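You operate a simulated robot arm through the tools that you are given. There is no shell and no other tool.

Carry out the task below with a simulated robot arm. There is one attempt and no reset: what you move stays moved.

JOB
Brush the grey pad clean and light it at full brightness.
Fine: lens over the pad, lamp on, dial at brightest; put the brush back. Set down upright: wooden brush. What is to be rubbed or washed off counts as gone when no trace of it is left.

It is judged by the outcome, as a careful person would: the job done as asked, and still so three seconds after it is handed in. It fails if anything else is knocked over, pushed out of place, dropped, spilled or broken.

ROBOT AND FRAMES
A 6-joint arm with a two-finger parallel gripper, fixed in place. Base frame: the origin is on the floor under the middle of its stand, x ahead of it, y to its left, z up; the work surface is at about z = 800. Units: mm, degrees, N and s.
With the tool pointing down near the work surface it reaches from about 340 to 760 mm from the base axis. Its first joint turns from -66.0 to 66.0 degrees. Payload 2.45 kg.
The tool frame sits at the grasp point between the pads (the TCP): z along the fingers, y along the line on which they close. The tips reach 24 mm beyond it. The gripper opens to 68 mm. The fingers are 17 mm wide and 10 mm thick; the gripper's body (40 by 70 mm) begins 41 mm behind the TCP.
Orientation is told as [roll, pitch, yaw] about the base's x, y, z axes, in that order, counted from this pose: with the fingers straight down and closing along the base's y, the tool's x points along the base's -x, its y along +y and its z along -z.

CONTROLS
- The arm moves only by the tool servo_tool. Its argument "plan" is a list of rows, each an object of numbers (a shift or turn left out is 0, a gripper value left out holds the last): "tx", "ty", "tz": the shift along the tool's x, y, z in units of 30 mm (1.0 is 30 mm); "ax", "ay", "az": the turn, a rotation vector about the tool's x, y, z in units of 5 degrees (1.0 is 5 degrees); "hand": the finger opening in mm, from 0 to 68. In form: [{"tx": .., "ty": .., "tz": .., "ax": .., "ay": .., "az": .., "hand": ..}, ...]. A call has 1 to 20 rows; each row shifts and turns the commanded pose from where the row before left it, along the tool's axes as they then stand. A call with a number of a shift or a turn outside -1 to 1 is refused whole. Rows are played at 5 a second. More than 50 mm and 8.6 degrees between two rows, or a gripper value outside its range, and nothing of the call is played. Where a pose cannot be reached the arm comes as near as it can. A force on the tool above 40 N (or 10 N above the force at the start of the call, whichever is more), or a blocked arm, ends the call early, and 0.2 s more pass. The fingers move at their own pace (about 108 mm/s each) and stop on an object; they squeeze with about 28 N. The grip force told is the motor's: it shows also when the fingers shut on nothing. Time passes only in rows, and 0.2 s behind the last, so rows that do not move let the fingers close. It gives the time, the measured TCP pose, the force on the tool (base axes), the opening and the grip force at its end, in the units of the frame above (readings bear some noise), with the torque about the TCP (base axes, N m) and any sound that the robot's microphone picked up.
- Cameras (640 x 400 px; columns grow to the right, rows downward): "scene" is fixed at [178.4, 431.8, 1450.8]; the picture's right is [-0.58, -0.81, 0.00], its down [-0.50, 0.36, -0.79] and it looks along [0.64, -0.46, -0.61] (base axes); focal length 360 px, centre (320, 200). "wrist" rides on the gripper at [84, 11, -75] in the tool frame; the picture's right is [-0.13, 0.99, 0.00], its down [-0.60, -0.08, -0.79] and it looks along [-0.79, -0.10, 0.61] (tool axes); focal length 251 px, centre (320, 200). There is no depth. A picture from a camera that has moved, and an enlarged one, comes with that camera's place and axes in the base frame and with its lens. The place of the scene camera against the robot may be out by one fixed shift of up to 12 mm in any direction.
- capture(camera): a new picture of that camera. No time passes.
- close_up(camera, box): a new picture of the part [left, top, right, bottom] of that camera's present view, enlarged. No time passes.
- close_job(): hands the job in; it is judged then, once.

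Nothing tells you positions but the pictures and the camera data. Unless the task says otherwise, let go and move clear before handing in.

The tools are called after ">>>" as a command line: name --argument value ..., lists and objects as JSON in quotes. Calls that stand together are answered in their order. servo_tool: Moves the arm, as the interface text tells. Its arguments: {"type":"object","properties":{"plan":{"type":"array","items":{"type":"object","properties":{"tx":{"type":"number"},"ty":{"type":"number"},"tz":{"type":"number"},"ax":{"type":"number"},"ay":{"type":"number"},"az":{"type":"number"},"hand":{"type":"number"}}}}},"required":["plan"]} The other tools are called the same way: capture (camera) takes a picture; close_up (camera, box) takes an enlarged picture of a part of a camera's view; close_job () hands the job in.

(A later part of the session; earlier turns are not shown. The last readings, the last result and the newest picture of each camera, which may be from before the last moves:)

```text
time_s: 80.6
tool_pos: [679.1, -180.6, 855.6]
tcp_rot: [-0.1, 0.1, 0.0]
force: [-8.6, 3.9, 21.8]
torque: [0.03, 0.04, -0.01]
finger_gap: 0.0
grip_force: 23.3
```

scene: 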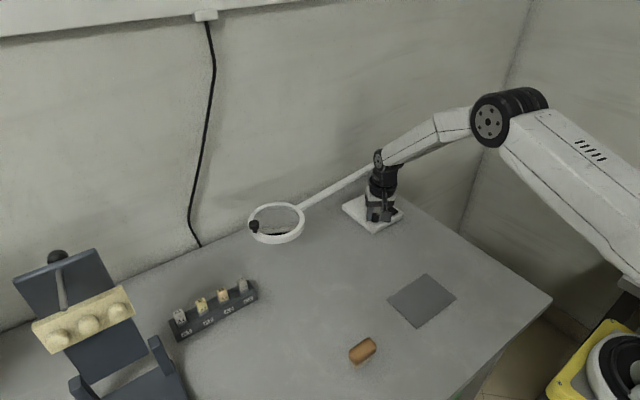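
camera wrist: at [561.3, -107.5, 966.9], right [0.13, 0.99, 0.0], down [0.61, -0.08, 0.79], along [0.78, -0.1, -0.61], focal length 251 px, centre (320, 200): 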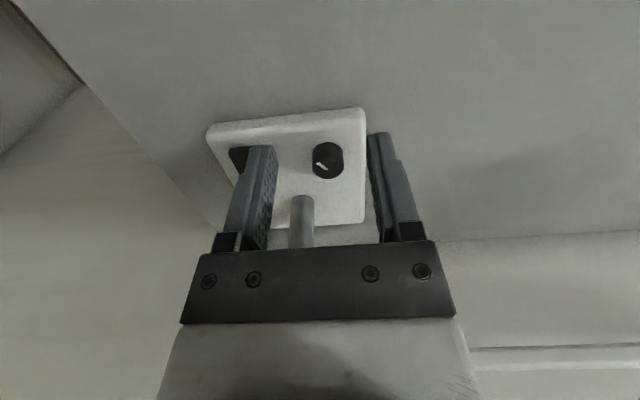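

>>> servo_tool --plan '[{"tz": 0.02}, {}]'

>>> close_up --camera "scene" --box '[370, 190, 410, 220]'

>>> capture --camera "scene"

```text
time_s: 81.2
tool_pos: [678.3, -180.8, 854.4]
tcp_rot: [0.0, 0.0, 0.1]
force: [-13.9, 2.1, 33.0]
torque: [0.04, 0.07, 0.14]
finger_gap: 0.2
grip_force: 23.3
```

```text
13.33 times, centred on (390, 205) of scene
camera zoom: at [177.3, 432.0, 1450.9], right [-0.58, -0.81, 0.0], down [-0.5, 0.36, -0.79], along [0.64, -0.46, -0.61], focal length 4798 px, centre (-613, 133)
```

zoom: 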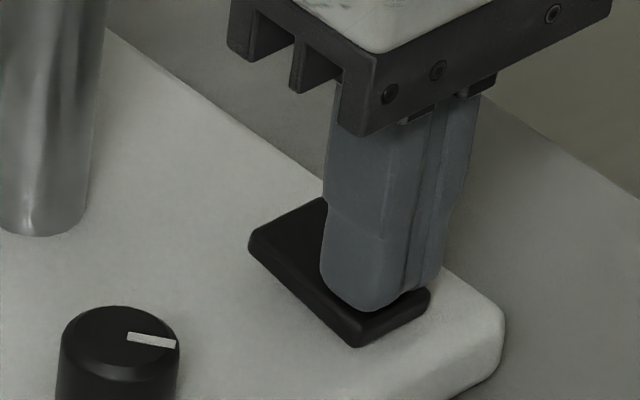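

```text
taken
```

scene: 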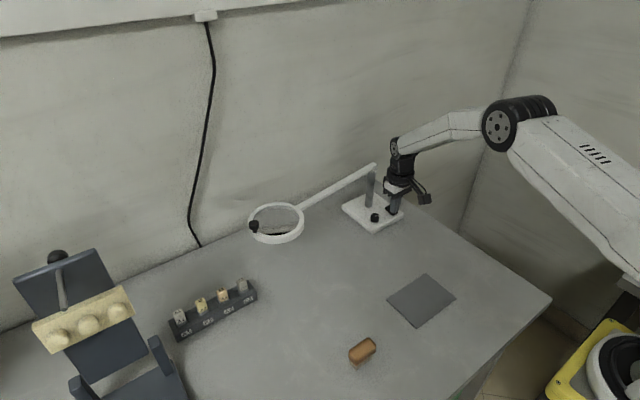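

>>> servo_tool --plan '[{"tz": 0.015}, {}]'

>>> close_up --camera "scene" --box '[370, 190, 410, 220]'

>>> close_up --camera "scene" --box '[220, 180, 340, 270]'

```text
time_s: 81.8
tool_pos: [679.0, -180.3, 855.0]
tcp_rot: [0.0, 0.1, 0.0]
force: [-14.4, 3.3, 34.8]
torque: [0.06, 0.05, 0.08]
finger_gap: 0.0
grip_force: 23.8
```

```text
13.33 times, centred on (390, 205) of scene
camera zoom: at [177.3, 432.0, 1450.9], right [-0.58, -0.81, 0.0], down [-0.5, 0.36, -0.79], along [0.64, -0.46, -0.61], focal length 4798 px, centre (-613, 133)
```

zoom: 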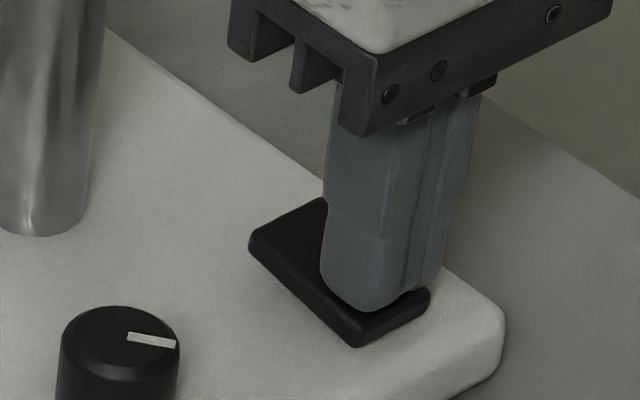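

```text
4.44 times, centred on (280, 225) of scene
camera zoom: at [177.3, 432.0, 1450.9], right [-0.58, -0.81, 0.0], down [-0.5, 0.36, -0.79], along [0.64, -0.46, -0.61], focal length 1599 px, centre (498, 89)
```

zoom: 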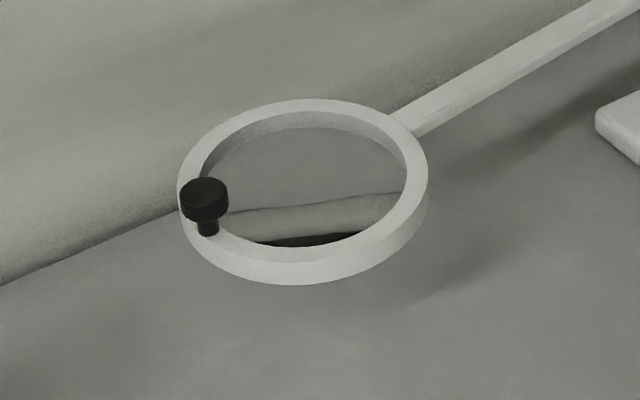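

The rocker's −x end is now clearly down under the finger. I'll release upward and see if it stays and whether the lamp lights.

>>> servo_tool --plan '[{"tz": -0.3}, {"tz": -0.5}, {"tx": 0.5}, {}]'

>>> close_up --camera "scene" --box '[370, 190, 410, 220]'

>>> capture --camera "scene"

>>> close_up --camera "wrist" --box '[240, 70, 440, 200]'

```text
time_s: 82.8
tool_pos: [662.1, -180.6, 874.7]
tcp_rot: [0.1, 0.2, 0.0]
force: [0.7, -0.1, -0.8]
torque: [0.01, 0.02, -0.02]
finger_gap: 0.2
grip_force: 23.7
```

```text
13.33 times, centred on (390, 205) of scene
camera zoom: at [178.4, 431.8, 1450.8], right [-0.58, -0.81, 0.0], down [-0.5, 0.36, -0.79], along [0.64, -0.46, -0.61], focal length 4798 px, centre (-613, 133)
```

zoom: 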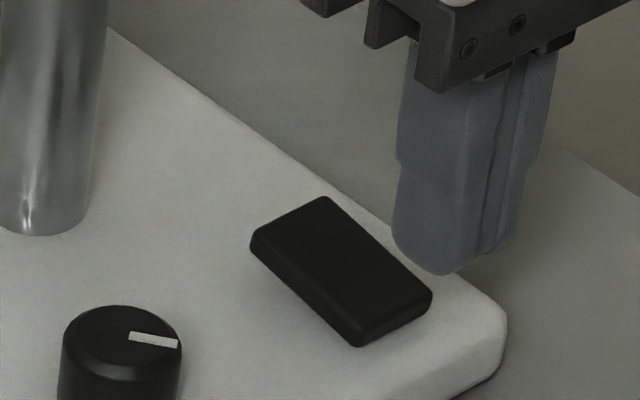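

```text
taken
```

scene: 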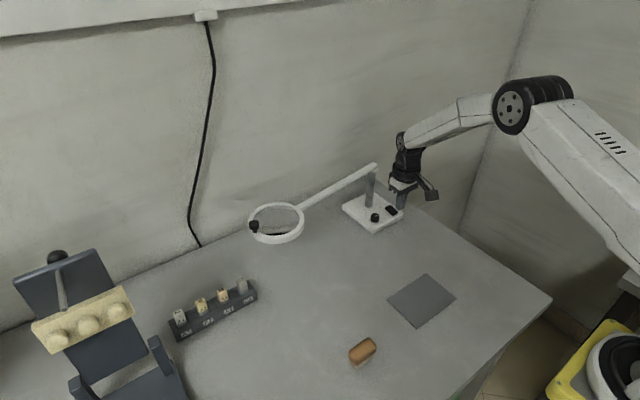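

```text
3.08 times, centred on (340, 135) of wrist
camera zoom: at [579.8, -167.8, 949.4], right [0.13, 0.99, 0.0], down [0.61, -0.08, 0.79], along [0.78, -0.1, -0.61], focal length 774 px, centre (258, 400)
```

zoom: 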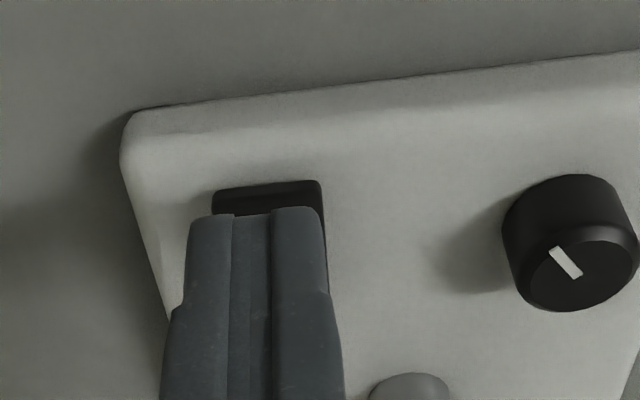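

The rocker is now fully flipped and stays with its −x end down. There's still no light, so the dial is probably near minimum and I turned it the wrong way. I'll go back to the dial and turn it counter-clockwise.

>>> servo_tool --plan '[{"tz": -0.5}, {"tx": -0.3, "ty": 0.68, "hand": 45}, {"tx": -0.35, "ty": 0.68}, {"tx": -0.3, "ty": 0.68}, {"ay": -0.6}, {"ay": -0.6}, {}]'

>>> capture --camera "wrist"

>>> close_up --camera "scene" --box '[340, 160, 420, 230]'

```text
time_s: 84.4
tool_pos: [693.6, -119.3, 889.9]
tcp_rot: [-0.1, -5.7, 0.0]
force: [-0.3, 0.3, -0.5]
torque: [0.01, 0.01, 0.0]
finger_gap: 44.9
grip_force: 0.1
```

```text
taken
camera wrist: at [602.9, -106.5, 955.5], right [0.13, 0.99, 0.01], down [0.52, -0.08, 0.85], along [0.84, -0.1, -0.53], focal length 251 px, centre (320, 200)
```

wrist: 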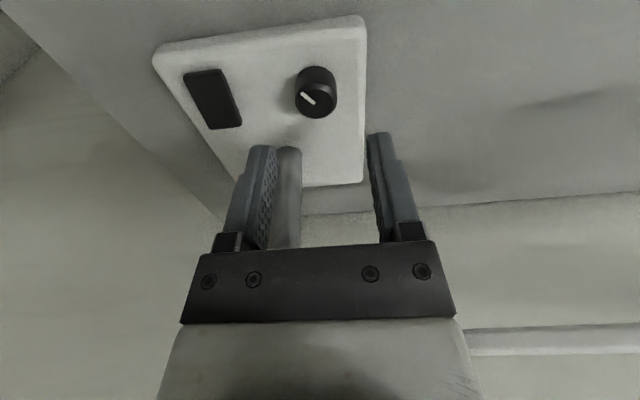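

```text
5.71 times, centred on (380, 195) of scene
camera zoom: at [178.4, 431.8, 1450.8], right [-0.58, -0.81, 0.0], down [-0.5, 0.36, -0.79], along [0.64, -0.46, -0.61], focal length 2056 px, centre (-23, 229)
```

zoom: 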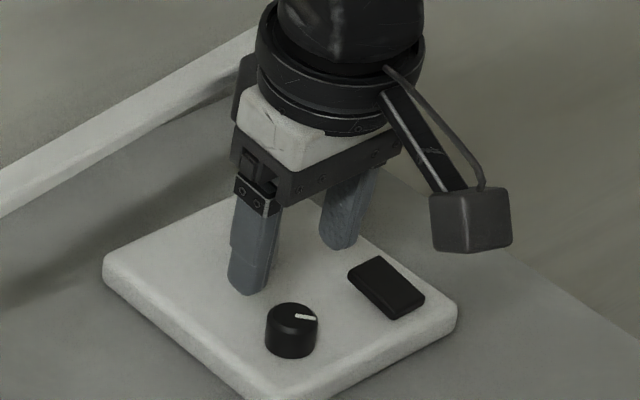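

>>> servo_tool --plan '[{"tx": 0.1, "ty": 0.03, "tz": 0.7}, {"tx": 0.1, "tz": 0.6}, {"tx": 0.013, "tz": 0.12}, {}]'

>>> close_up --camera "scene" --box '[360, 200, 392, 224]'

>>> close_up --camera "wrist" --box '[250, 100, 390, 200]'

```text
time_s: 85.4
tool_pos: [690.5, -118.0, 845.5]
tcp_rot: [0.0, -5.7, -0.1]
force: [0.0, -0.1, 0.1]
torque: [-0.01, -0.01, 0.03]
finger_gap: 44.9
grip_force: 0.0
```

```text
16.00 times, centred on (376, 212) of scene
camera zoom: at [178.4, 431.8, 1450.8], right [-0.58, -0.81, 0.0], down [-0.5, 0.36, -0.79], along [0.64, -0.46, -0.61], focal length 5757 px, centre (-576, 8)
```

zoom: 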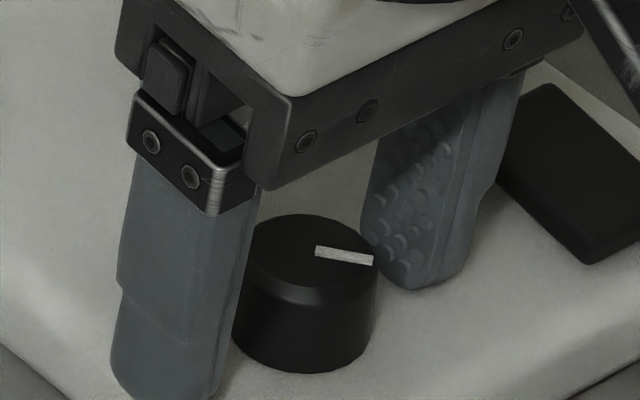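

```text
4.00 times, centred on (320, 150) of wrist
camera zoom: at [599.4, -104.8, 911.0], right [0.13, 0.99, 0.01], down [0.52, -0.08, 0.85], along [0.84, -0.1, -0.53], focal length 1006 px, centre (320, 400)
```

zoom: 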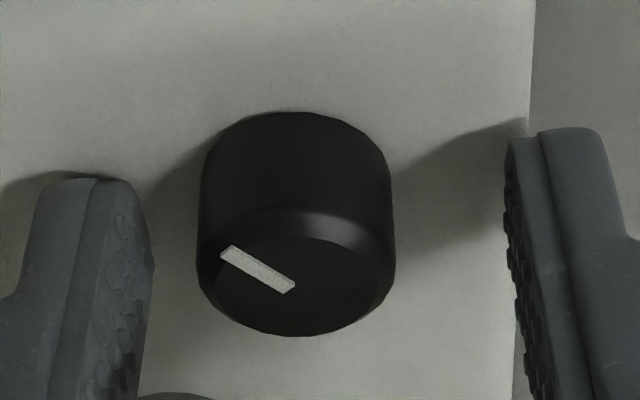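

>>> servo_tool --plan '[{"ty": -0.07, "tx": -0.03}, {}, {"hand": 18}, {"hand": 18}, {}]'

>>> close_up --camera "scene" --box '[360, 200, 392, 224]'

```text
time_s: 86.6
tool_pos: [690.5, -119.5, 845.6]
tcp_rot: [0.0, -5.8, 0.0]
force: [2.1, -11.2, -3.0]
torque: [-0.29, -0.1, -0.02]
finger_gap: 23.3
grip_force: 39.7
```

```text
16.00 times, centred on (376, 212) of scene
camera zoom: at [178.5, 431.5, 1450.9], right [-0.58, -0.81, 0.0], down [-0.5, 0.36, -0.79], along [0.64, -0.46, -0.61], focal length 5757 px, centre (-576, 8)
```

zoom: 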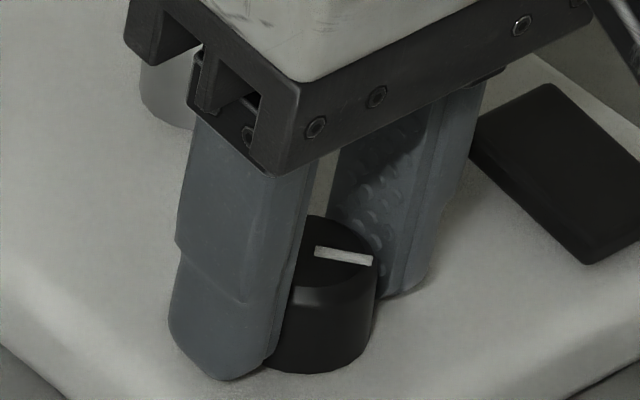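

Gripped. I'll turn 60° counter-clockwise, back past the start, and check.

>>> servo_tool --plan '[{"ty": -0.013}, {"az": -1}, {"az": -1}, {"az": -1}, {"az": -1}, {"az": -1}, {"az": -1}, {}]'

>>> servo_tool --plan '[{"az": -1}, {"az": -1}, {"az": -1}, {"az": -1}, {"az": -1}, {"az": -1}, {}]'

>>> capture --camera "scene"

>>> close_up --camera "scene" --box '[360, 200, 392, 224]'

>>> capture --camera "wrist"

```text
time_s: 88.4
tool_pos: [691.1, -118.8, 846.7]
tcp_rot: [-2.8, -4.9, 30.2]
force: [-3.9, -9.0, -7.8]
torque: [0.48, 0.07, -0.03]
finger_gap: 23.8
grip_force: 40.2
```

```text
time_s: 90.0
tool_pos: [691.2, -117.8, 848.1]
tcp_rot: [-4.9, -2.9, 60.2]
force: [-11.2, 4.8, 0.2]
torque: [1.07, 0.31, -0.02]
finger_gap: 24.3
grip_force: 40.1
```

```text
taken
```

scene: 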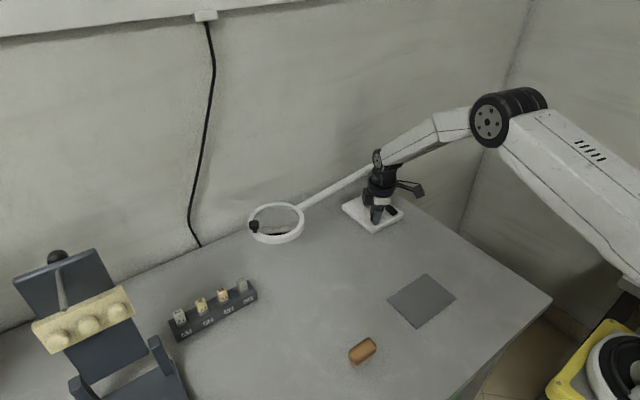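

```text
16.00 times, centred on (376, 212) of scene
camera zoom: at [178.1, 431.9, 1450.9], right [-0.58, -0.81, 0.0], down [-0.5, 0.36, -0.79], along [0.64, -0.46, -0.61], focal length 5757 px, centre (-576, 8)
```

zoom: 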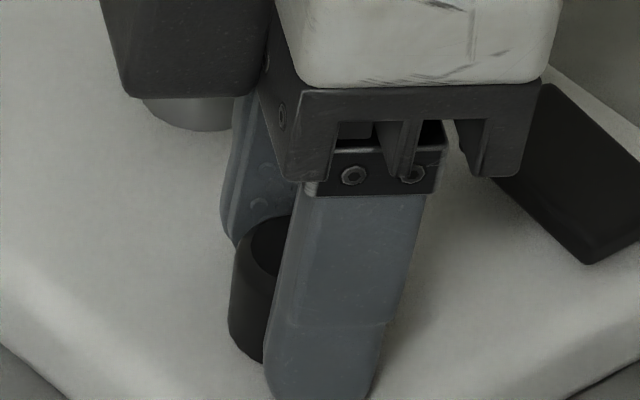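

```text
taken
camera wrist: at [632.8, -184.8, 916.0], right [-0.79, 0.61, -0.08], down [0.29, 0.48, 0.83], along [0.54, 0.63, -0.56], focal length 251 px, centre (320, 200)
```

wrist: 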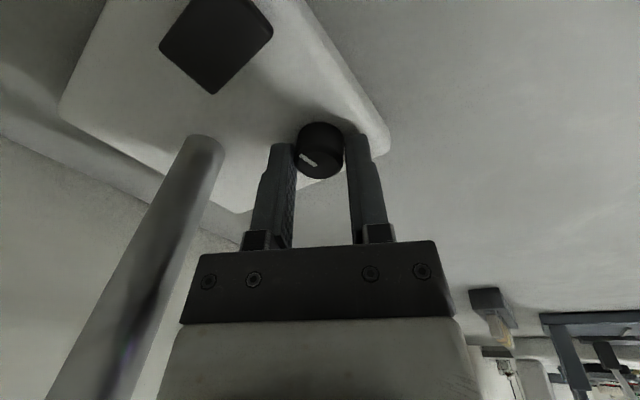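

The knob follows the gripper, and the mark is now about 279°. I'll turn further counter-clockwise.

>>> servo_tool --plan '[{"az": -1}, {"az": -1}, {"az": -1}, {"az": -1}, {"az": -1}, {"az": -1}, {}]'

>>> capture --camera "wrist"

>>> capture --camera "scene"

```text
time_s: 91.6
tool_pos: [690.7, -119.6, 845.9]
tcp_rot: [-5.4, -0.1, 90.2]
force: [-15.4, 11.4, -2.2]
torque: [1.04, 0.78, -0.04]
finger_gap: 24.5
grip_force: 40.5
```

```text
taken
camera wrist: at [672.8, -202.2, 919.8], right [-0.99, 0.13, -0.09], down [0.0, 0.6, 0.8], along [0.16, 0.79, -0.59], focal length 251 px, centre (320, 200)
```

wrist: 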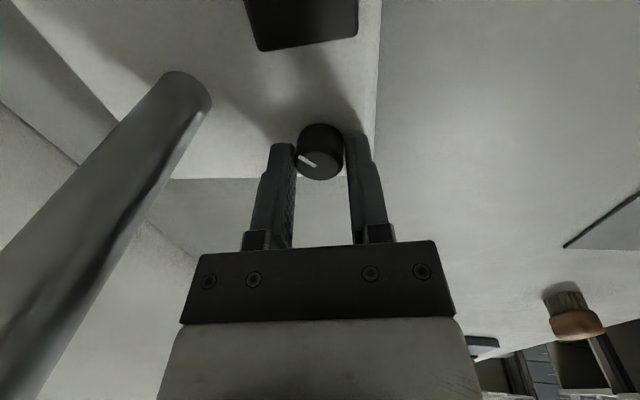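

```text
taken
```

scene: 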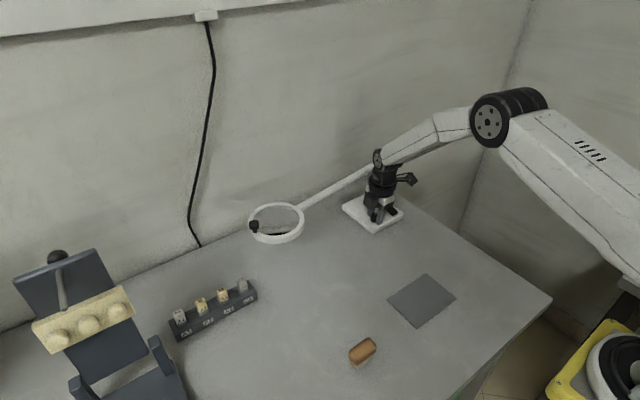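

>>> close_up --camera "scene" --box '[220, 180, 340, 270]'

>>> close_up --camera "scene" --box '[340, 160, 420, 230]'

>>> close_up --camera "wrist" --box '[440, 180, 640, 400]'

```text
4.44 times, centred on (280, 225) of scene
camera zoom: at [178.1, 432.0, 1450.8], right [-0.58, -0.81, 0.0], down [-0.5, 0.36, -0.79], along [0.64, -0.46, -0.61], focal length 1599 px, centre (498, 89)
```

zoom: 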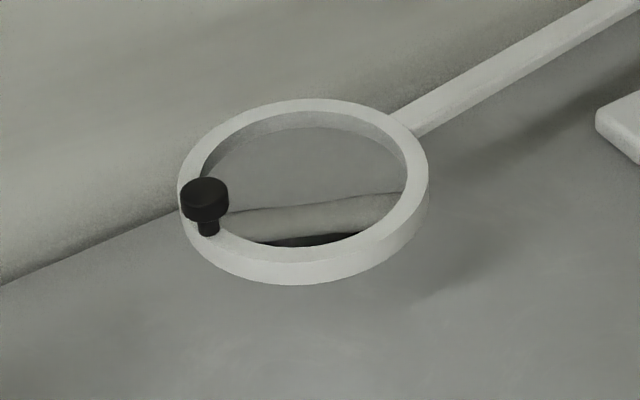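

```text
5.71 times, centred on (380, 195) of scene
camera zoom: at [178.1, 432.0, 1450.8], right [-0.58, -0.81, 0.0], down [-0.5, 0.36, -0.79], along [0.64, -0.46, -0.61], focal length 2056 px, centre (-23, 229)
```

zoom: 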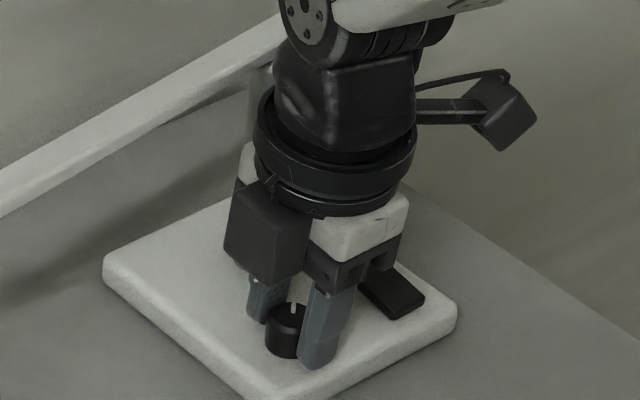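

```text
1.82 times, centred on (540, 290) of wrist
camera zoom: at [672.8, -202.2, 919.8], right [-0.99, 0.13, -0.09], down [0.0, 0.6, 0.8], along [0.16, 0.79, -0.59], focal length 457 px, centre (-80, 36)
```

zoom: 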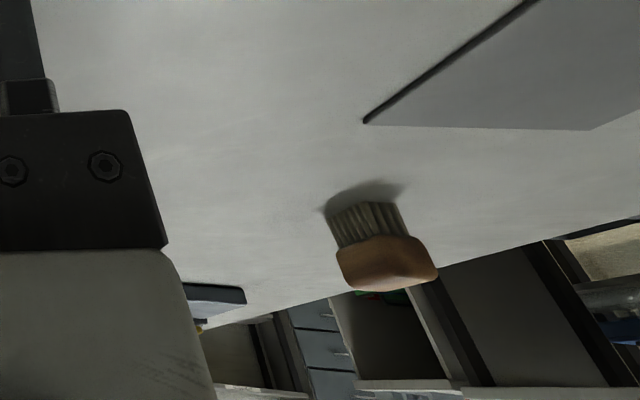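

No light yet over 219–310°. I'll sweep the dial back clockwise past where I stopped before, checking for light along the way.

>>> servo_tool --plan '[{"az": 1}, {"az": 1}, {"az": 1}, {"az": 1}, {"az": 1}, {"az": 1}, {"az": 1}, {"az": 1}, {"az": 1}, {"az": 1}, {"az": 1}, {"az": 1}, {"az": 1}, {"az": 1}, {"az": 1}, {"az": 1}, {"az": 1}, {"az": 1}, {}]'

>>> servo_tool --plan '[{"az": 1}, {"az": 1}, {"az": 1}, {"az": 1}, {"az": 1}, {"az": 1}, {"az": 1}, {"az": 1}, {"az": 1}, {}]'

>>> close_up --camera "scene" --box '[220, 140, 420, 270]'

>>> capture --camera "wrist"

```text
time_s: 95.6
tool_pos: [690.9, -119.6, 848.6]
tcp_rot: [0.0, -5.8, -0.1]
force: [-11.6, 0.3, -0.8]
torque: [0.02, 1.07, -0.01]
finger_gap: 23.4
grip_force: 39.2
```

```text
time_s: 97.8
tool_pos: [692.0, -121.3, 848.4]
tcp_rot: [4.2, -4.0, -45.3]
force: [-20.1, -17.8, 20.1]
torque: [-0.79, 0.71, 0.04]
finger_gap: 24.0
grip_force: 40.2
```

```text
3.08 times, centred on (320, 205) of scene
camera zoom: at [177.5, 431.4, 1451.1], right [-0.58, -0.81, 0.0], down [-0.5, 0.36, -0.79], along [0.64, -0.46, -0.61], focal length 1107 px, centre (320, 185)
```

zoom: 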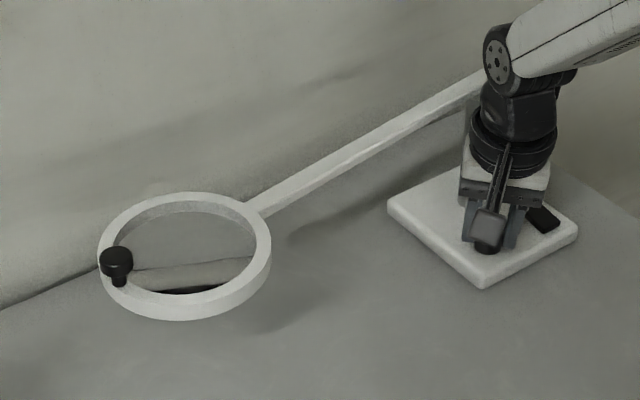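

```text
taken
camera wrist: at [632.7, -52.4, 916.9], right [0.79, 0.61, 0.08], down [0.29, -0.48, 0.83], along [0.54, -0.63, -0.56], focal length 251 px, centre (320, 200)
```

wrist: 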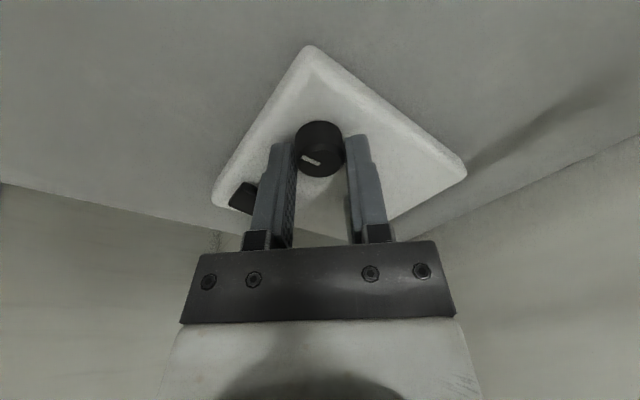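

Forces are building because the tilted fingertips touch the base. I'll raise about 1.5 mm, ease off sideways, and continue clockwise.

>>> servo_tool --plan '[{"tz": -0.06}, {"ty": -0.02}, {"az": 1}, {"az": 1}, {"az": 1}, {"az": 1}, {"az": 1}, {}]'

>>> close_up --camera "scene" --box '[220, 140, 420, 270]'

>>> capture --camera "wrist"

```text
time_s: 99.6
tool_pos: [690.7, -119.9, 848.2]
tcp_rot: [5.2, -1.8, -70.2]
force: [-13.8, -14.8, -9.3]
torque: [-0.79, 0.56, 0.21]
finger_gap: 24.3
grip_force: 40.0
```

```text
3.08 times, centred on (320, 205) of scene
camera zoom: at [178.3, 431.4, 1451.0], right [-0.58, -0.81, 0.0], down [-0.5, 0.36, -0.79], along [0.64, -0.46, -0.61], focal length 1107 px, centre (320, 185)
```

zoom: 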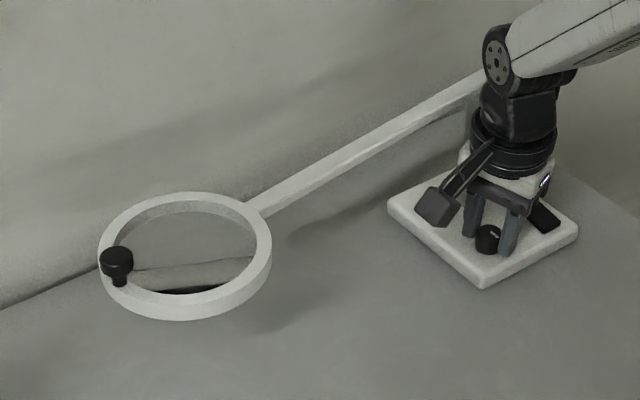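

```text
taken
camera wrist: at [664.8, -35.3, 920.7], right [0.97, 0.22, 0.09], down [0.05, -0.6, 0.8], along [0.23, -0.77, -0.59], focal length 251 px, centre (320, 200)
```

wrist: 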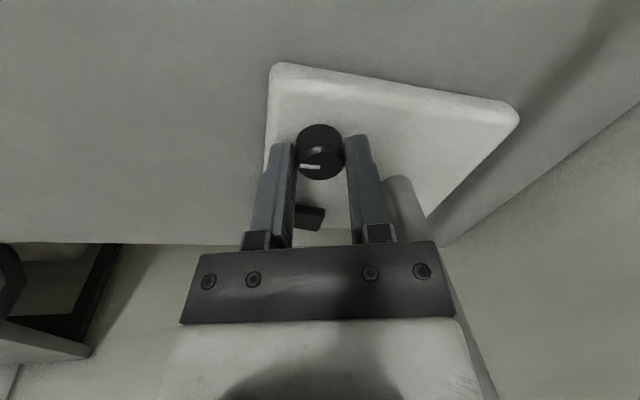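

The knob hit its clockwise stop (mark near 183°, pointing −x) and the fingers slipped slightly. There's still no light at this end. I'll check the rocker state and the lens once more.

>>> close_up --camera "scene" --box '[360, 190, 408, 226]'

>>> close_up --camera "scene" --box '[230, 190, 330, 290]'

```text
11.11 times, centred on (384, 208) of scene
camera zoom: at [178.3, 431.4, 1451.0], right [-0.58, -0.81, 0.0], down [-0.5, 0.36, -0.79], along [0.64, -0.46, -0.61], focal length 3998 px, centre (-391, 111)
```

zoom: 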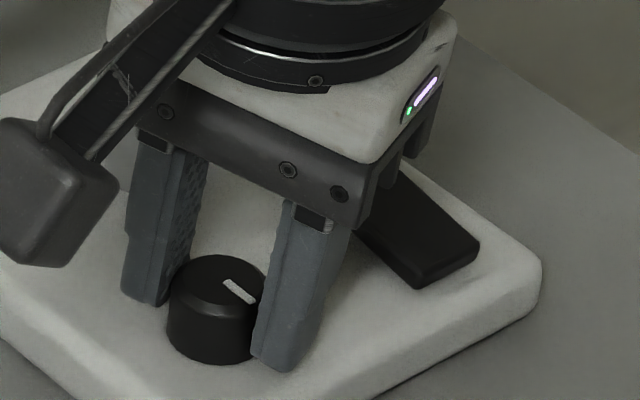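

```text
4.00 times, centred on (280, 240) of scene
camera zoom: at [178.3, 431.4, 1451.0], right [-0.58, -0.81, 0.0], down [-0.5, 0.36, -0.79], along [0.64, -0.46, -0.61], focal length 1439 px, centre (480, 40)
```

zoom: 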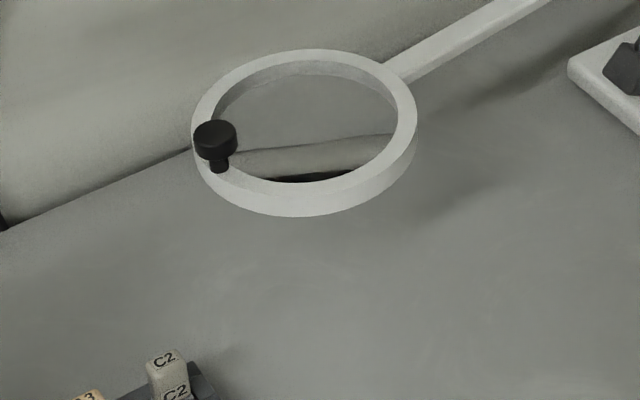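

The mark is at the clockwise stop, about 185°, with no light there. I'll sweep counter-clockwise as far as I safely can and look for light.

>>> servo_tool --plan '[{"az": -1}, {"az": -1}, {"az": -1}, {"az": -1}, {"az": -1}, {"az": -1}, {"az": -1}, {"az": -1}, {"az": -1}, {"az": -1}, {"az": -1}, {"az": -1}, {"az": -1}, {"az": -1}, {}]'

>>> servo_tool --plan '[{"az": -1}, {"az": -1}, {"az": -1}, {"az": -1}, {"az": -1}, {"az": -1}, {"az": -1}, {"az": -1}, {"az": -1}, {"az": -1}, {"az": -1}, {"az": -1}, {"az": -1}, {"az": -1}, {"az": -1}, {"az": -1}, {"az": -1}, {"az": -1}, {}]'

>>> close_up --camera "scene" --box '[220, 140, 420, 270]'

>>> capture --camera "wrist"

>>> capture --camera "scene"

```text
time_s: 102.8
tool_pos: [690.6, -119.4, 848.7]
tcp_rot: [0.0, -5.7, 0.2]
force: [-14.9, -7.4, 1.9]
torque: [-0.18, 0.99, 0.0]
finger_gap: 23.5
grip_force: 39.9
```

```text
time_s: 106.8
tool_pos: [689.9, -120.0, 849.1]
tcp_rot: [-5.7, 0.0, 90.1]
force: [-6.7, 7.1, -1.5]
torque: [0.89, 0.5, 0.03]
finger_gap: 24.3
grip_force: 39.6
```

```text
3.08 times, centred on (320, 205) of scene
camera zoom: at [178.3, 431.9, 1450.8], right [-0.58, -0.81, 0.0], down [-0.5, 0.36, -0.79], along [0.64, -0.46, -0.61], focal length 1107 px, centre (320, 185)
```

zoom: 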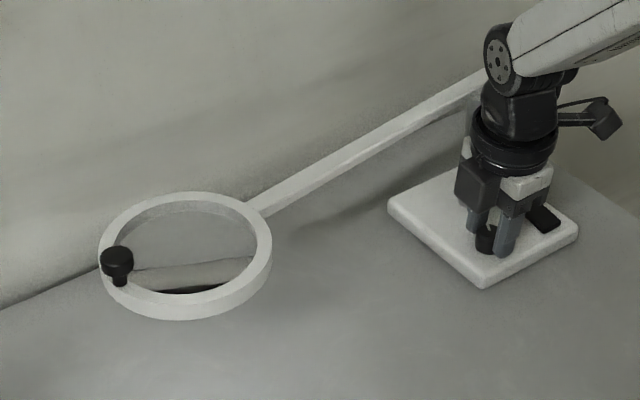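

```text
taken
camera wrist: at [672.2, -202.5, 922.2], right [-0.99, 0.13, -0.1], down [0.0, 0.6, 0.8], along [0.16, 0.79, -0.6], focal length 251 px, centre (320, 200)
```

wrist: 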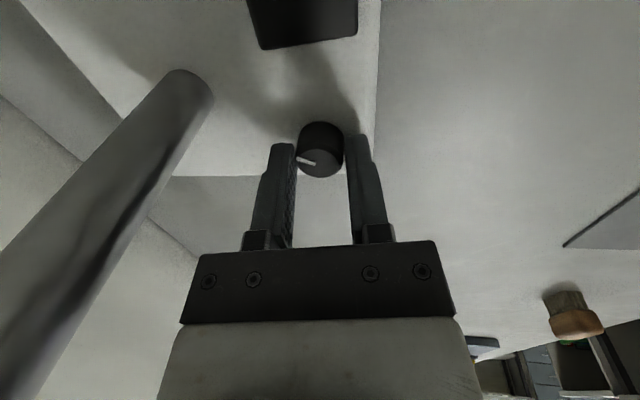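

```text
taken
```

scene: 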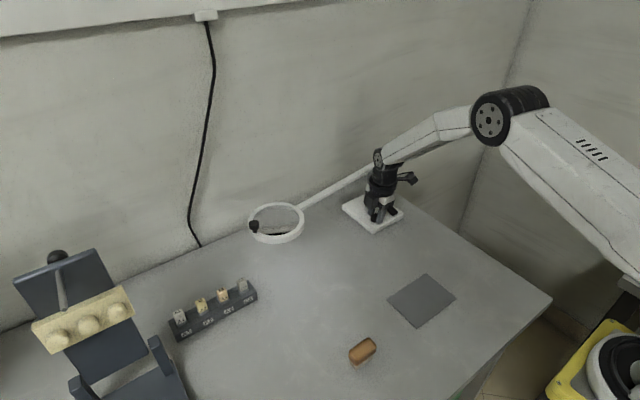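

The table around the lens looks a bit brighter now than at the clockwise stop. I'll take the same zoom as before to compare.

>>> close_up --camera "scene" --box '[220, 180, 340, 270]'

>>> close_up --camera "scene" --box '[230, 190, 330, 290]'

```text
4.44 times, centred on (280, 225) of scene
camera zoom: at [178.3, 431.9, 1450.8], right [-0.58, -0.81, 0.0], down [-0.5, 0.36, -0.79], along [0.64, -0.46, -0.61], focal length 1599 px, centre (498, 89)
```

zoom: 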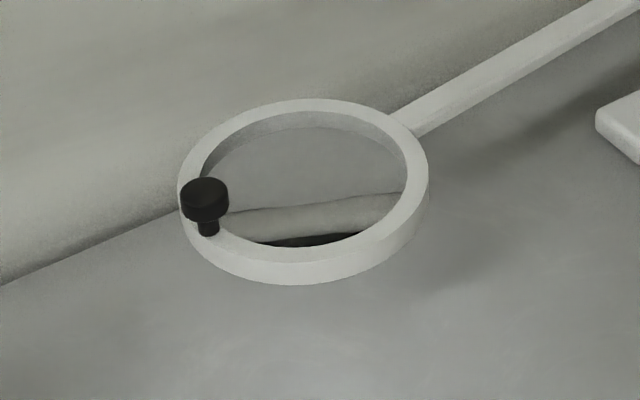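

```text
4.00 times, centred on (280, 240) of scene
camera zoom: at [178.3, 431.9, 1450.8], right [-0.58, -0.81, 0.0], down [-0.5, 0.36, -0.79], along [0.64, -0.46, -0.61], focal length 1439 px, centre (480, 40)
```

zoom: 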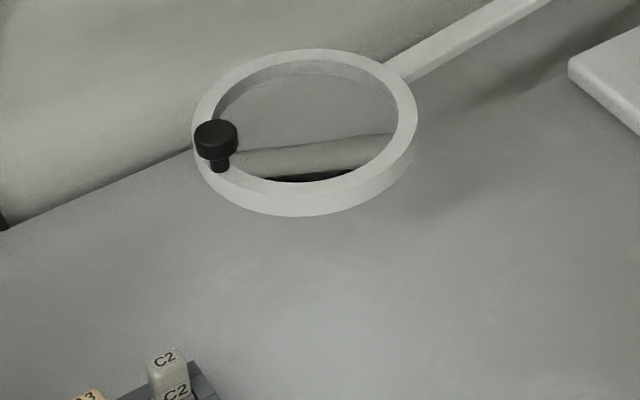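

Confirmed: the glow on the table is clearly stronger, so the lamp is on and counter-clockwise is brighter. I'll open, rotate the gripper back around the knob, and re-grip to continue counter-clockwise.

>>> servo_tool --plan '[{"hand": 40}, {"hand": 40}, {"az": 1}, {"az": 1}, {"az": 1}, {"az": 1}, {"az": 1}, {"az": 1}, {"az": 1}, {"az": 1}, {"az": 1}, {"az": 1}, {"az": 1}, {"az": 1}, {"az": 1}, {"az": 1}, {"az": 1}, {"az": 1}, {"az": 1}, {"az": 1}]'

>>> servo_tool --plan '[{"az": 1}, {"az": 1}, {"az": 1}, {"az": 1}, {"az": 1}, {"az": 1}, {"az": 1}, {"az": 1}, {"az": 1}, {"az": 1}, {"az": 1}, {"az": 1}, {"az": 1}, {"az": 1}, {"az": 1}, {}]'

>>> capture --camera "wrist"

>>> close_up --camera "scene" --box '[350, 180, 406, 222]'

```text
time_s: 111.0
tool_pos: [691.1, -120.9, 847.8]
tcp_rot: [0.0, -5.9, -0.1]
force: [0.2, -0.4, 0.1]
torque: [0.0, 0.02, -0.02]
finger_gap: 39.8
grip_force: 0.1
```

```text
time_s: 114.4
tool_pos: [689.9, -121.5, 848.5]
tcp_rot: [5.6, -1.4, -75.1]
force: [0.5, -0.2, 0.3]
torque: [0.02, 0.02, 0.01]
finger_gap: 39.8
grip_force: 0.1
```

```text
taken
camera wrist: at [672.9, -34.5, 921.7], right [0.99, 0.13, 0.1], down [0.0, -0.6, 0.8], along [0.16, -0.79, -0.6], focal length 251 px, centre (320, 200)
```

wrist: 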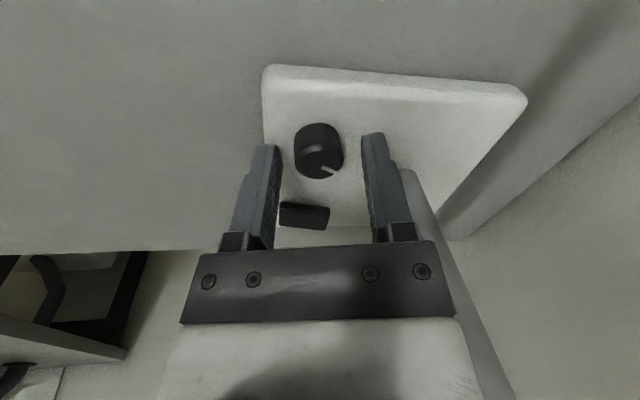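

```text
9.52 times, centred on (378, 201) of scene
camera zoom: at [178.4, 431.8, 1450.8], right [-0.58, -0.81, 0.0], down [-0.5, 0.36, -0.79], along [0.64, -0.46, -0.61], focal length 3427 px, centre (-232, 190)
```

zoom: 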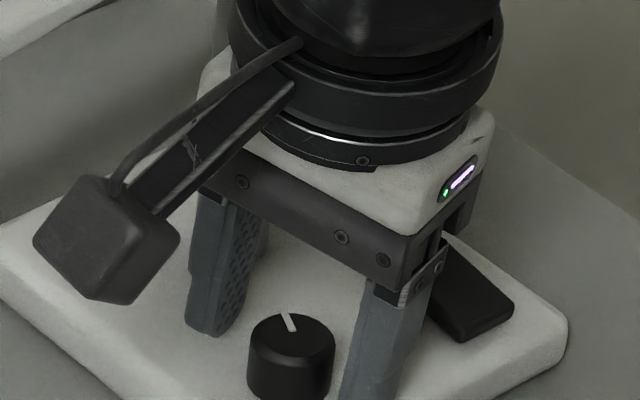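

The mark is at about 331° and the knob is centred. I'll close and continue counter-clockwise.

>>> servo_tool --plan '[{"hand": 18}, {"hand": 18}, {}, {"az": -1}, {"az": -1}, {"az": -1}, {"az": -1}, {"az": -1}, {"az": -1}, {"az": -1}, {"az": -1}, {"az": -1}, {"az": -1}, {"az": -1}, {"az": -1}, {"az": -1}, {"az": -1}, {"az": -1}, {}]'

>>> capture --camera "wrist"

>>> capture --camera "scene"

```text
time_s: 118.4
tool_pos: [690.4, -120.0, 849.2]
tcp_rot: [0.0, -5.9, 0.1]
force: [-3.0, -8.7, -0.6]
torque: [-0.18, -0.1, -0.27]
finger_gap: 23.4
grip_force: 39.9
```

```text
taken
camera wrist: at [599.9, -107.8, 915.2], right [0.13, 0.99, 0.01], down [0.52, -0.08, 0.85], along [0.84, -0.1, -0.53], focal length 251 px, centre (320, 200)
```

wrist: 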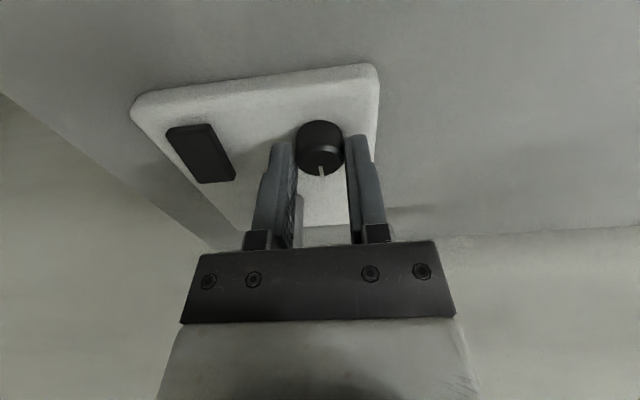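

```text
taken
```

scene: 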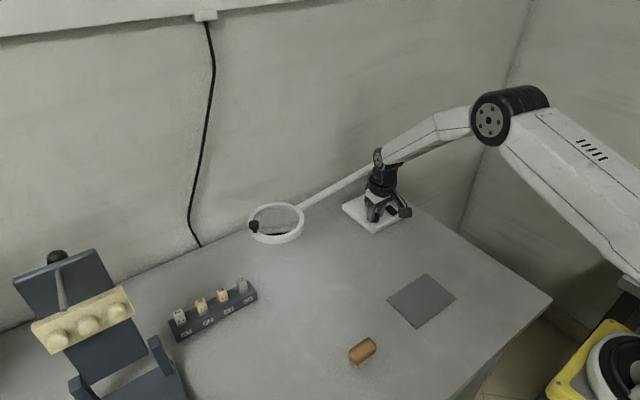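

The torque rose to −0.27 N·m and the fingers slipped on the knob, with its mark now at about 0° (+x). That is likely the counter-clockwise stop, so I'll compare brightness again.

>>> close_up --camera "scene" --box '[230, 190, 330, 290]'

>>> close_up --camera "scene" --box '[220, 140, 420, 270]'

>>> close_up --camera "wrist" --box '[270, 100, 370, 200]'

```text
4.00 times, centred on (280, 240) of scene
camera zoom: at [178.4, 431.6, 1450.9], right [-0.58, -0.81, 0.0], down [-0.5, 0.36, -0.79], along [0.64, -0.46, -0.61], focal length 1439 px, centre (480, 40)
```

zoom: 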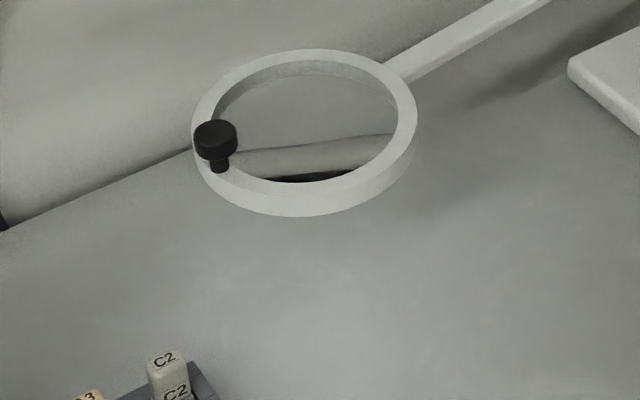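

```text
3.08 times, centred on (320, 205) of scene
camera zoom: at [178.4, 431.6, 1450.9], right [-0.58, -0.81, 0.0], down [-0.5, 0.36, -0.79], along [0.64, -0.46, -0.61], focal length 1107 px, centre (320, 185)
```

zoom: 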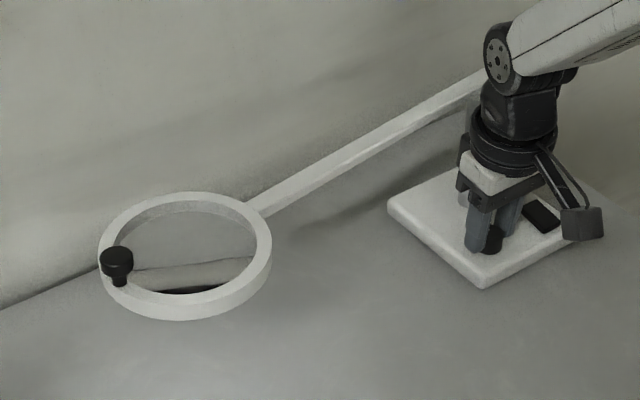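

```text
4.00 times, centred on (320, 150) of wrist
camera zoom: at [599.9, -107.8, 915.2], right [0.13, 0.99, 0.01], down [0.52, -0.08, 0.85], along [0.84, -0.1, -0.53], focal length 1006 px, centre (320, 400)
```

zoom: 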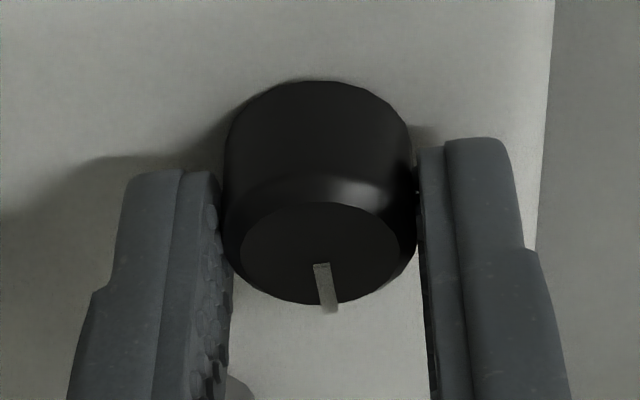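

The glow is steadily brighter toward counter-clockwise. I'll turn another 30° to make sure the knob is firmly at its stop.

>>> servo_tool --plan '[{"az": -1}, {"az": -1}, {"az": -1}, {"az": -1}, {"az": -1}, {"az": -1}, {}]'

>>> close_up --camera "wrist" --box '[270, 100, 370, 200]'

>>> close_up --camera "scene" --box '[350, 180, 406, 222]'

```text
time_s: 120.0
tool_pos: [691.0, -118.9, 849.8]
tcp_rot: [-2.9, -5.1, 30.1]
force: [-0.2, 5.9, 7.3]
torque: [0.7, -0.06, -0.36]
finger_gap: 23.6
grip_force: 40.1
```

```text
4.00 times, centred on (320, 150) of wrist
camera zoom: at [606.5, -150.5, 915.6], right [-0.38, 0.92, -0.04], down [0.48, 0.23, 0.85], along [0.79, 0.31, -0.53], focal length 1006 px, centre (320, 400)
```

zoom: 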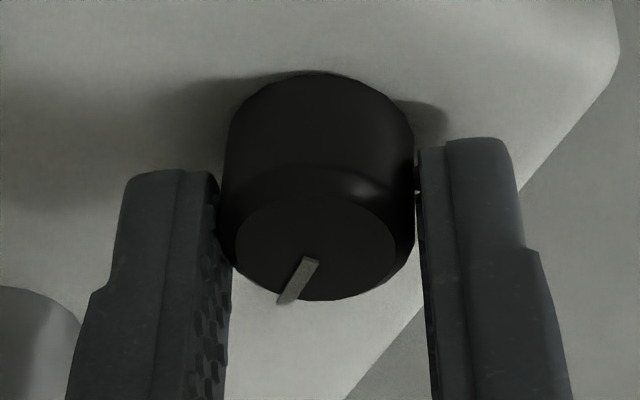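

```text
9.52 times, centred on (378, 201) of scene
camera zoom: at [178.3, 431.9, 1450.8], right [-0.58, -0.81, 0.0], down [-0.5, 0.36, -0.79], along [0.64, -0.46, -0.61], focal length 3427 px, centre (-232, 190)
```

zoom: 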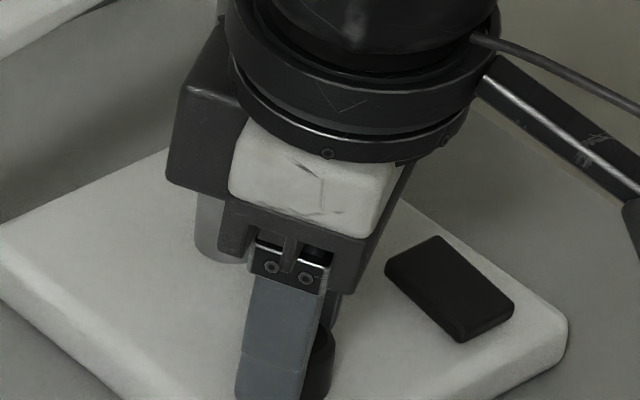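

The mark stays at about 0° while the gripper turned 30° further, so the knob is at its counter-clockwise stop, the bright end. I'll release, lift clear, and verify.

>>> servo_tool --plan '[{"hand": 45}, {"hand": 45}, {"tz": -0.5}, {"tz": -0.7}, {"tz": -0.7}, {"az": 1}, {"az": 1}, {"az": 1}, {"az": 1}, {"az": 1}, {"az": 1}, {"ay": 0.6}, {"ay": 0.6}, {"tx": 0.8}, {"tx": 0.8}, {"tx": 0.8}, {}]'

>>> close_up --camera "scene" --box '[350, 180, 414, 228]'

>>> capture --camera "scene"

>>> capture --camera "wrist"

```text
time_s: 123.6
tool_pos: [612.2, -120.9, 904.8]
tcp_rot: [0.1, 0.2, -0.1]
force: [0.4, -0.2, 0.7]
torque: [0.03, 0.01, -0.03]
finger_gap: 44.7
grip_force: 0.1
```

```text
8.33 times, centred on (382, 204) of scene
camera zoom: at [178.4, 431.8, 1450.8], right [-0.58, -0.81, 0.0], down [-0.5, 0.36, -0.79], along [0.64, -0.46, -0.61], focal length 2999 px, centre (-197, 167)
```

zoom: 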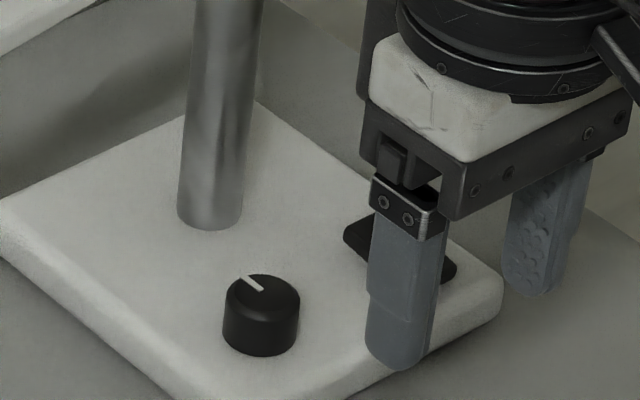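

```text
taken
```

scene: 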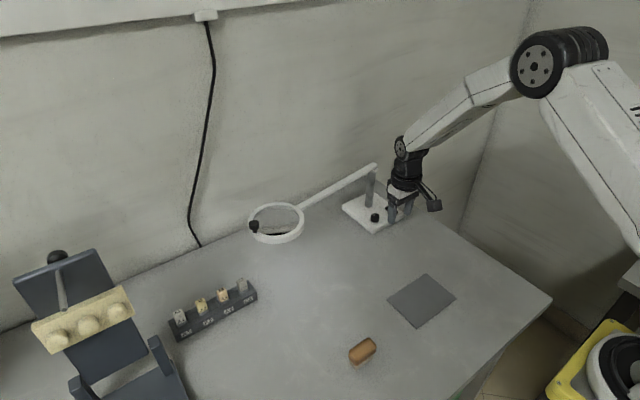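

```text
taken
camera wrist: at [529.5, -108.3, 979.8], right [0.13, 0.99, 0.0], down [0.61, -0.08, 0.79], along [0.78, -0.1, -0.61], focal length 251 px, centre (320, 200)
```

wrist: 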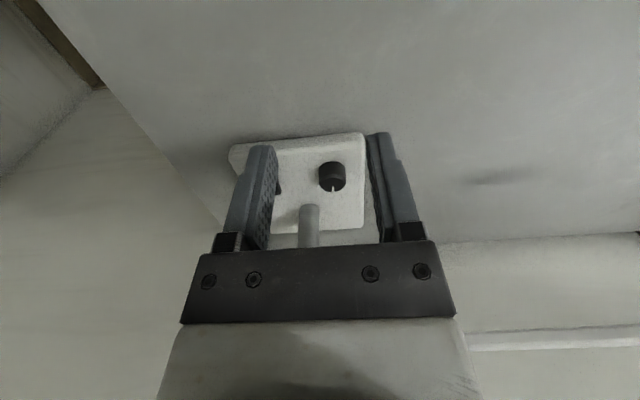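

The lamp is on, glowing on the table, with the dial at its bright stop. Next I'll swing the lens over the pad: I'll rise and move toward the ring's knob to locate it with the wrist camera.

>>> servo_tool --plan '[{"tx": 0.5, "tz": -1, "hand": 60}, {"tx": 0.5, "tz": -1}, {"tx": 0.5, "tz": -1}, {"tz": -1}, {"tz": -0.5}, {"ty": 0.95}, {"ty": 0.95}, {"ty": 0.95}, {"ty": 0.95}, {"ty": 0.95}, {"ty": 0.95}, {"ty": 0.95}, {"ty": 0.95}, {"ty": 0.95}, {"ty": 0.95}, {"ty": 0.95}, {}]'

>>> capture --camera "wrist"

>>> capture --camera "scene"

```text
time_s: 127.2
tool_pos: [570.7, 195.5, 1039.0]
tcp_rot: [0.0, 0.4, -0.1]
force: [-0.1, 0.4, 0.0]
torque: [-0.04, -0.01, 0.02]
finger_gap: 59.9
grip_force: 0.0
```

```text
taken
camera wrist: at [486.2, 207.5, 1114.6], right [0.13, 0.99, 0.0], down [0.61, -0.08, 0.79], along [0.78, -0.1, -0.61], focal length 251 px, centre (320, 200)
```

wrist: 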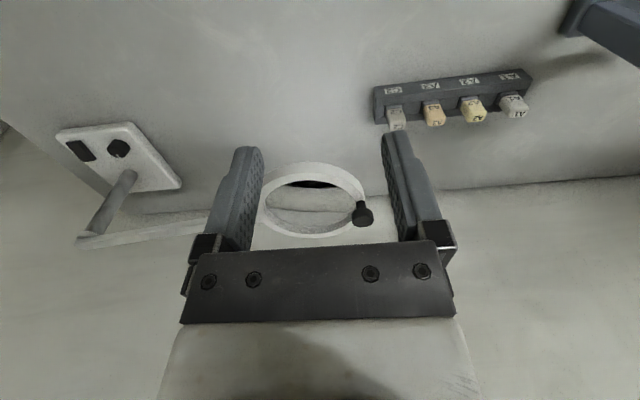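

```text
taken
```

scene: 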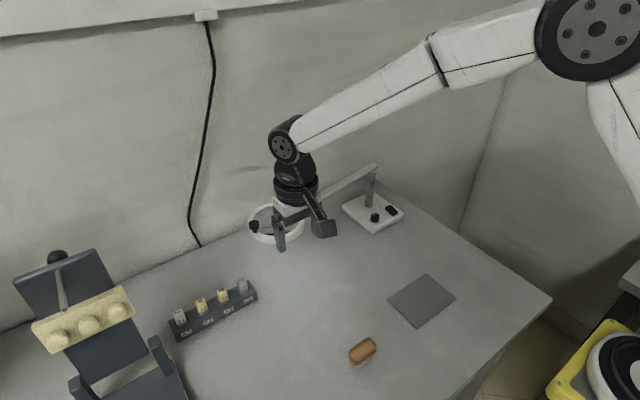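

The wrist view also shows the area well lit now. I'll zoom in on the ring and knob.

>>> close_up --camera "wrist" --box '[250, 150, 390, 250]'

>>> close_up --camera "wrist" --box '[50, 110, 210, 250]'

```text
4.00 times, centred on (320, 200) of wrist
camera zoom: at [486.2, 207.5, 1114.6], right [0.13, 0.99, 0.0], down [0.61, -0.08, 0.79], along [0.78, -0.1, -0.61], focal length 1006 px, centre (320, 200)
```

zoom: 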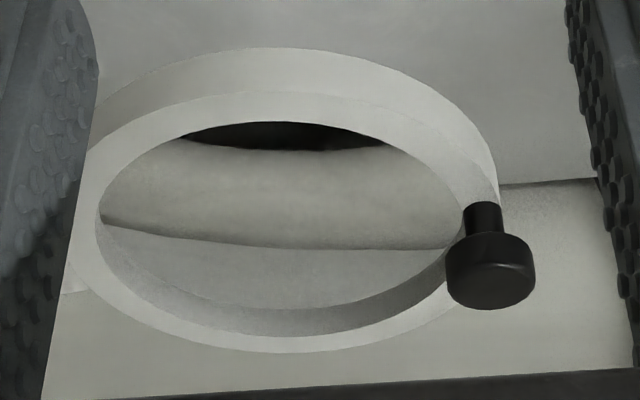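

```text
2.86 times, centred on (130, 180) of wrist
camera zoom: at [486.2, 207.5, 1114.6], right [0.13, 0.99, 0.0], down [0.61, -0.08, 0.79], along [0.78, -0.1, -0.61], focal length 718 px, centre (863, 257)
```

zoom: 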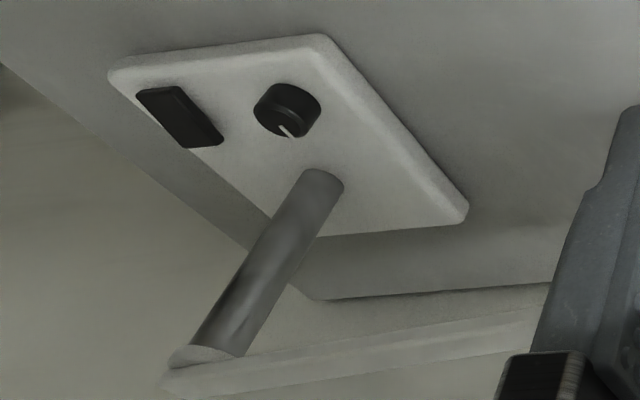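

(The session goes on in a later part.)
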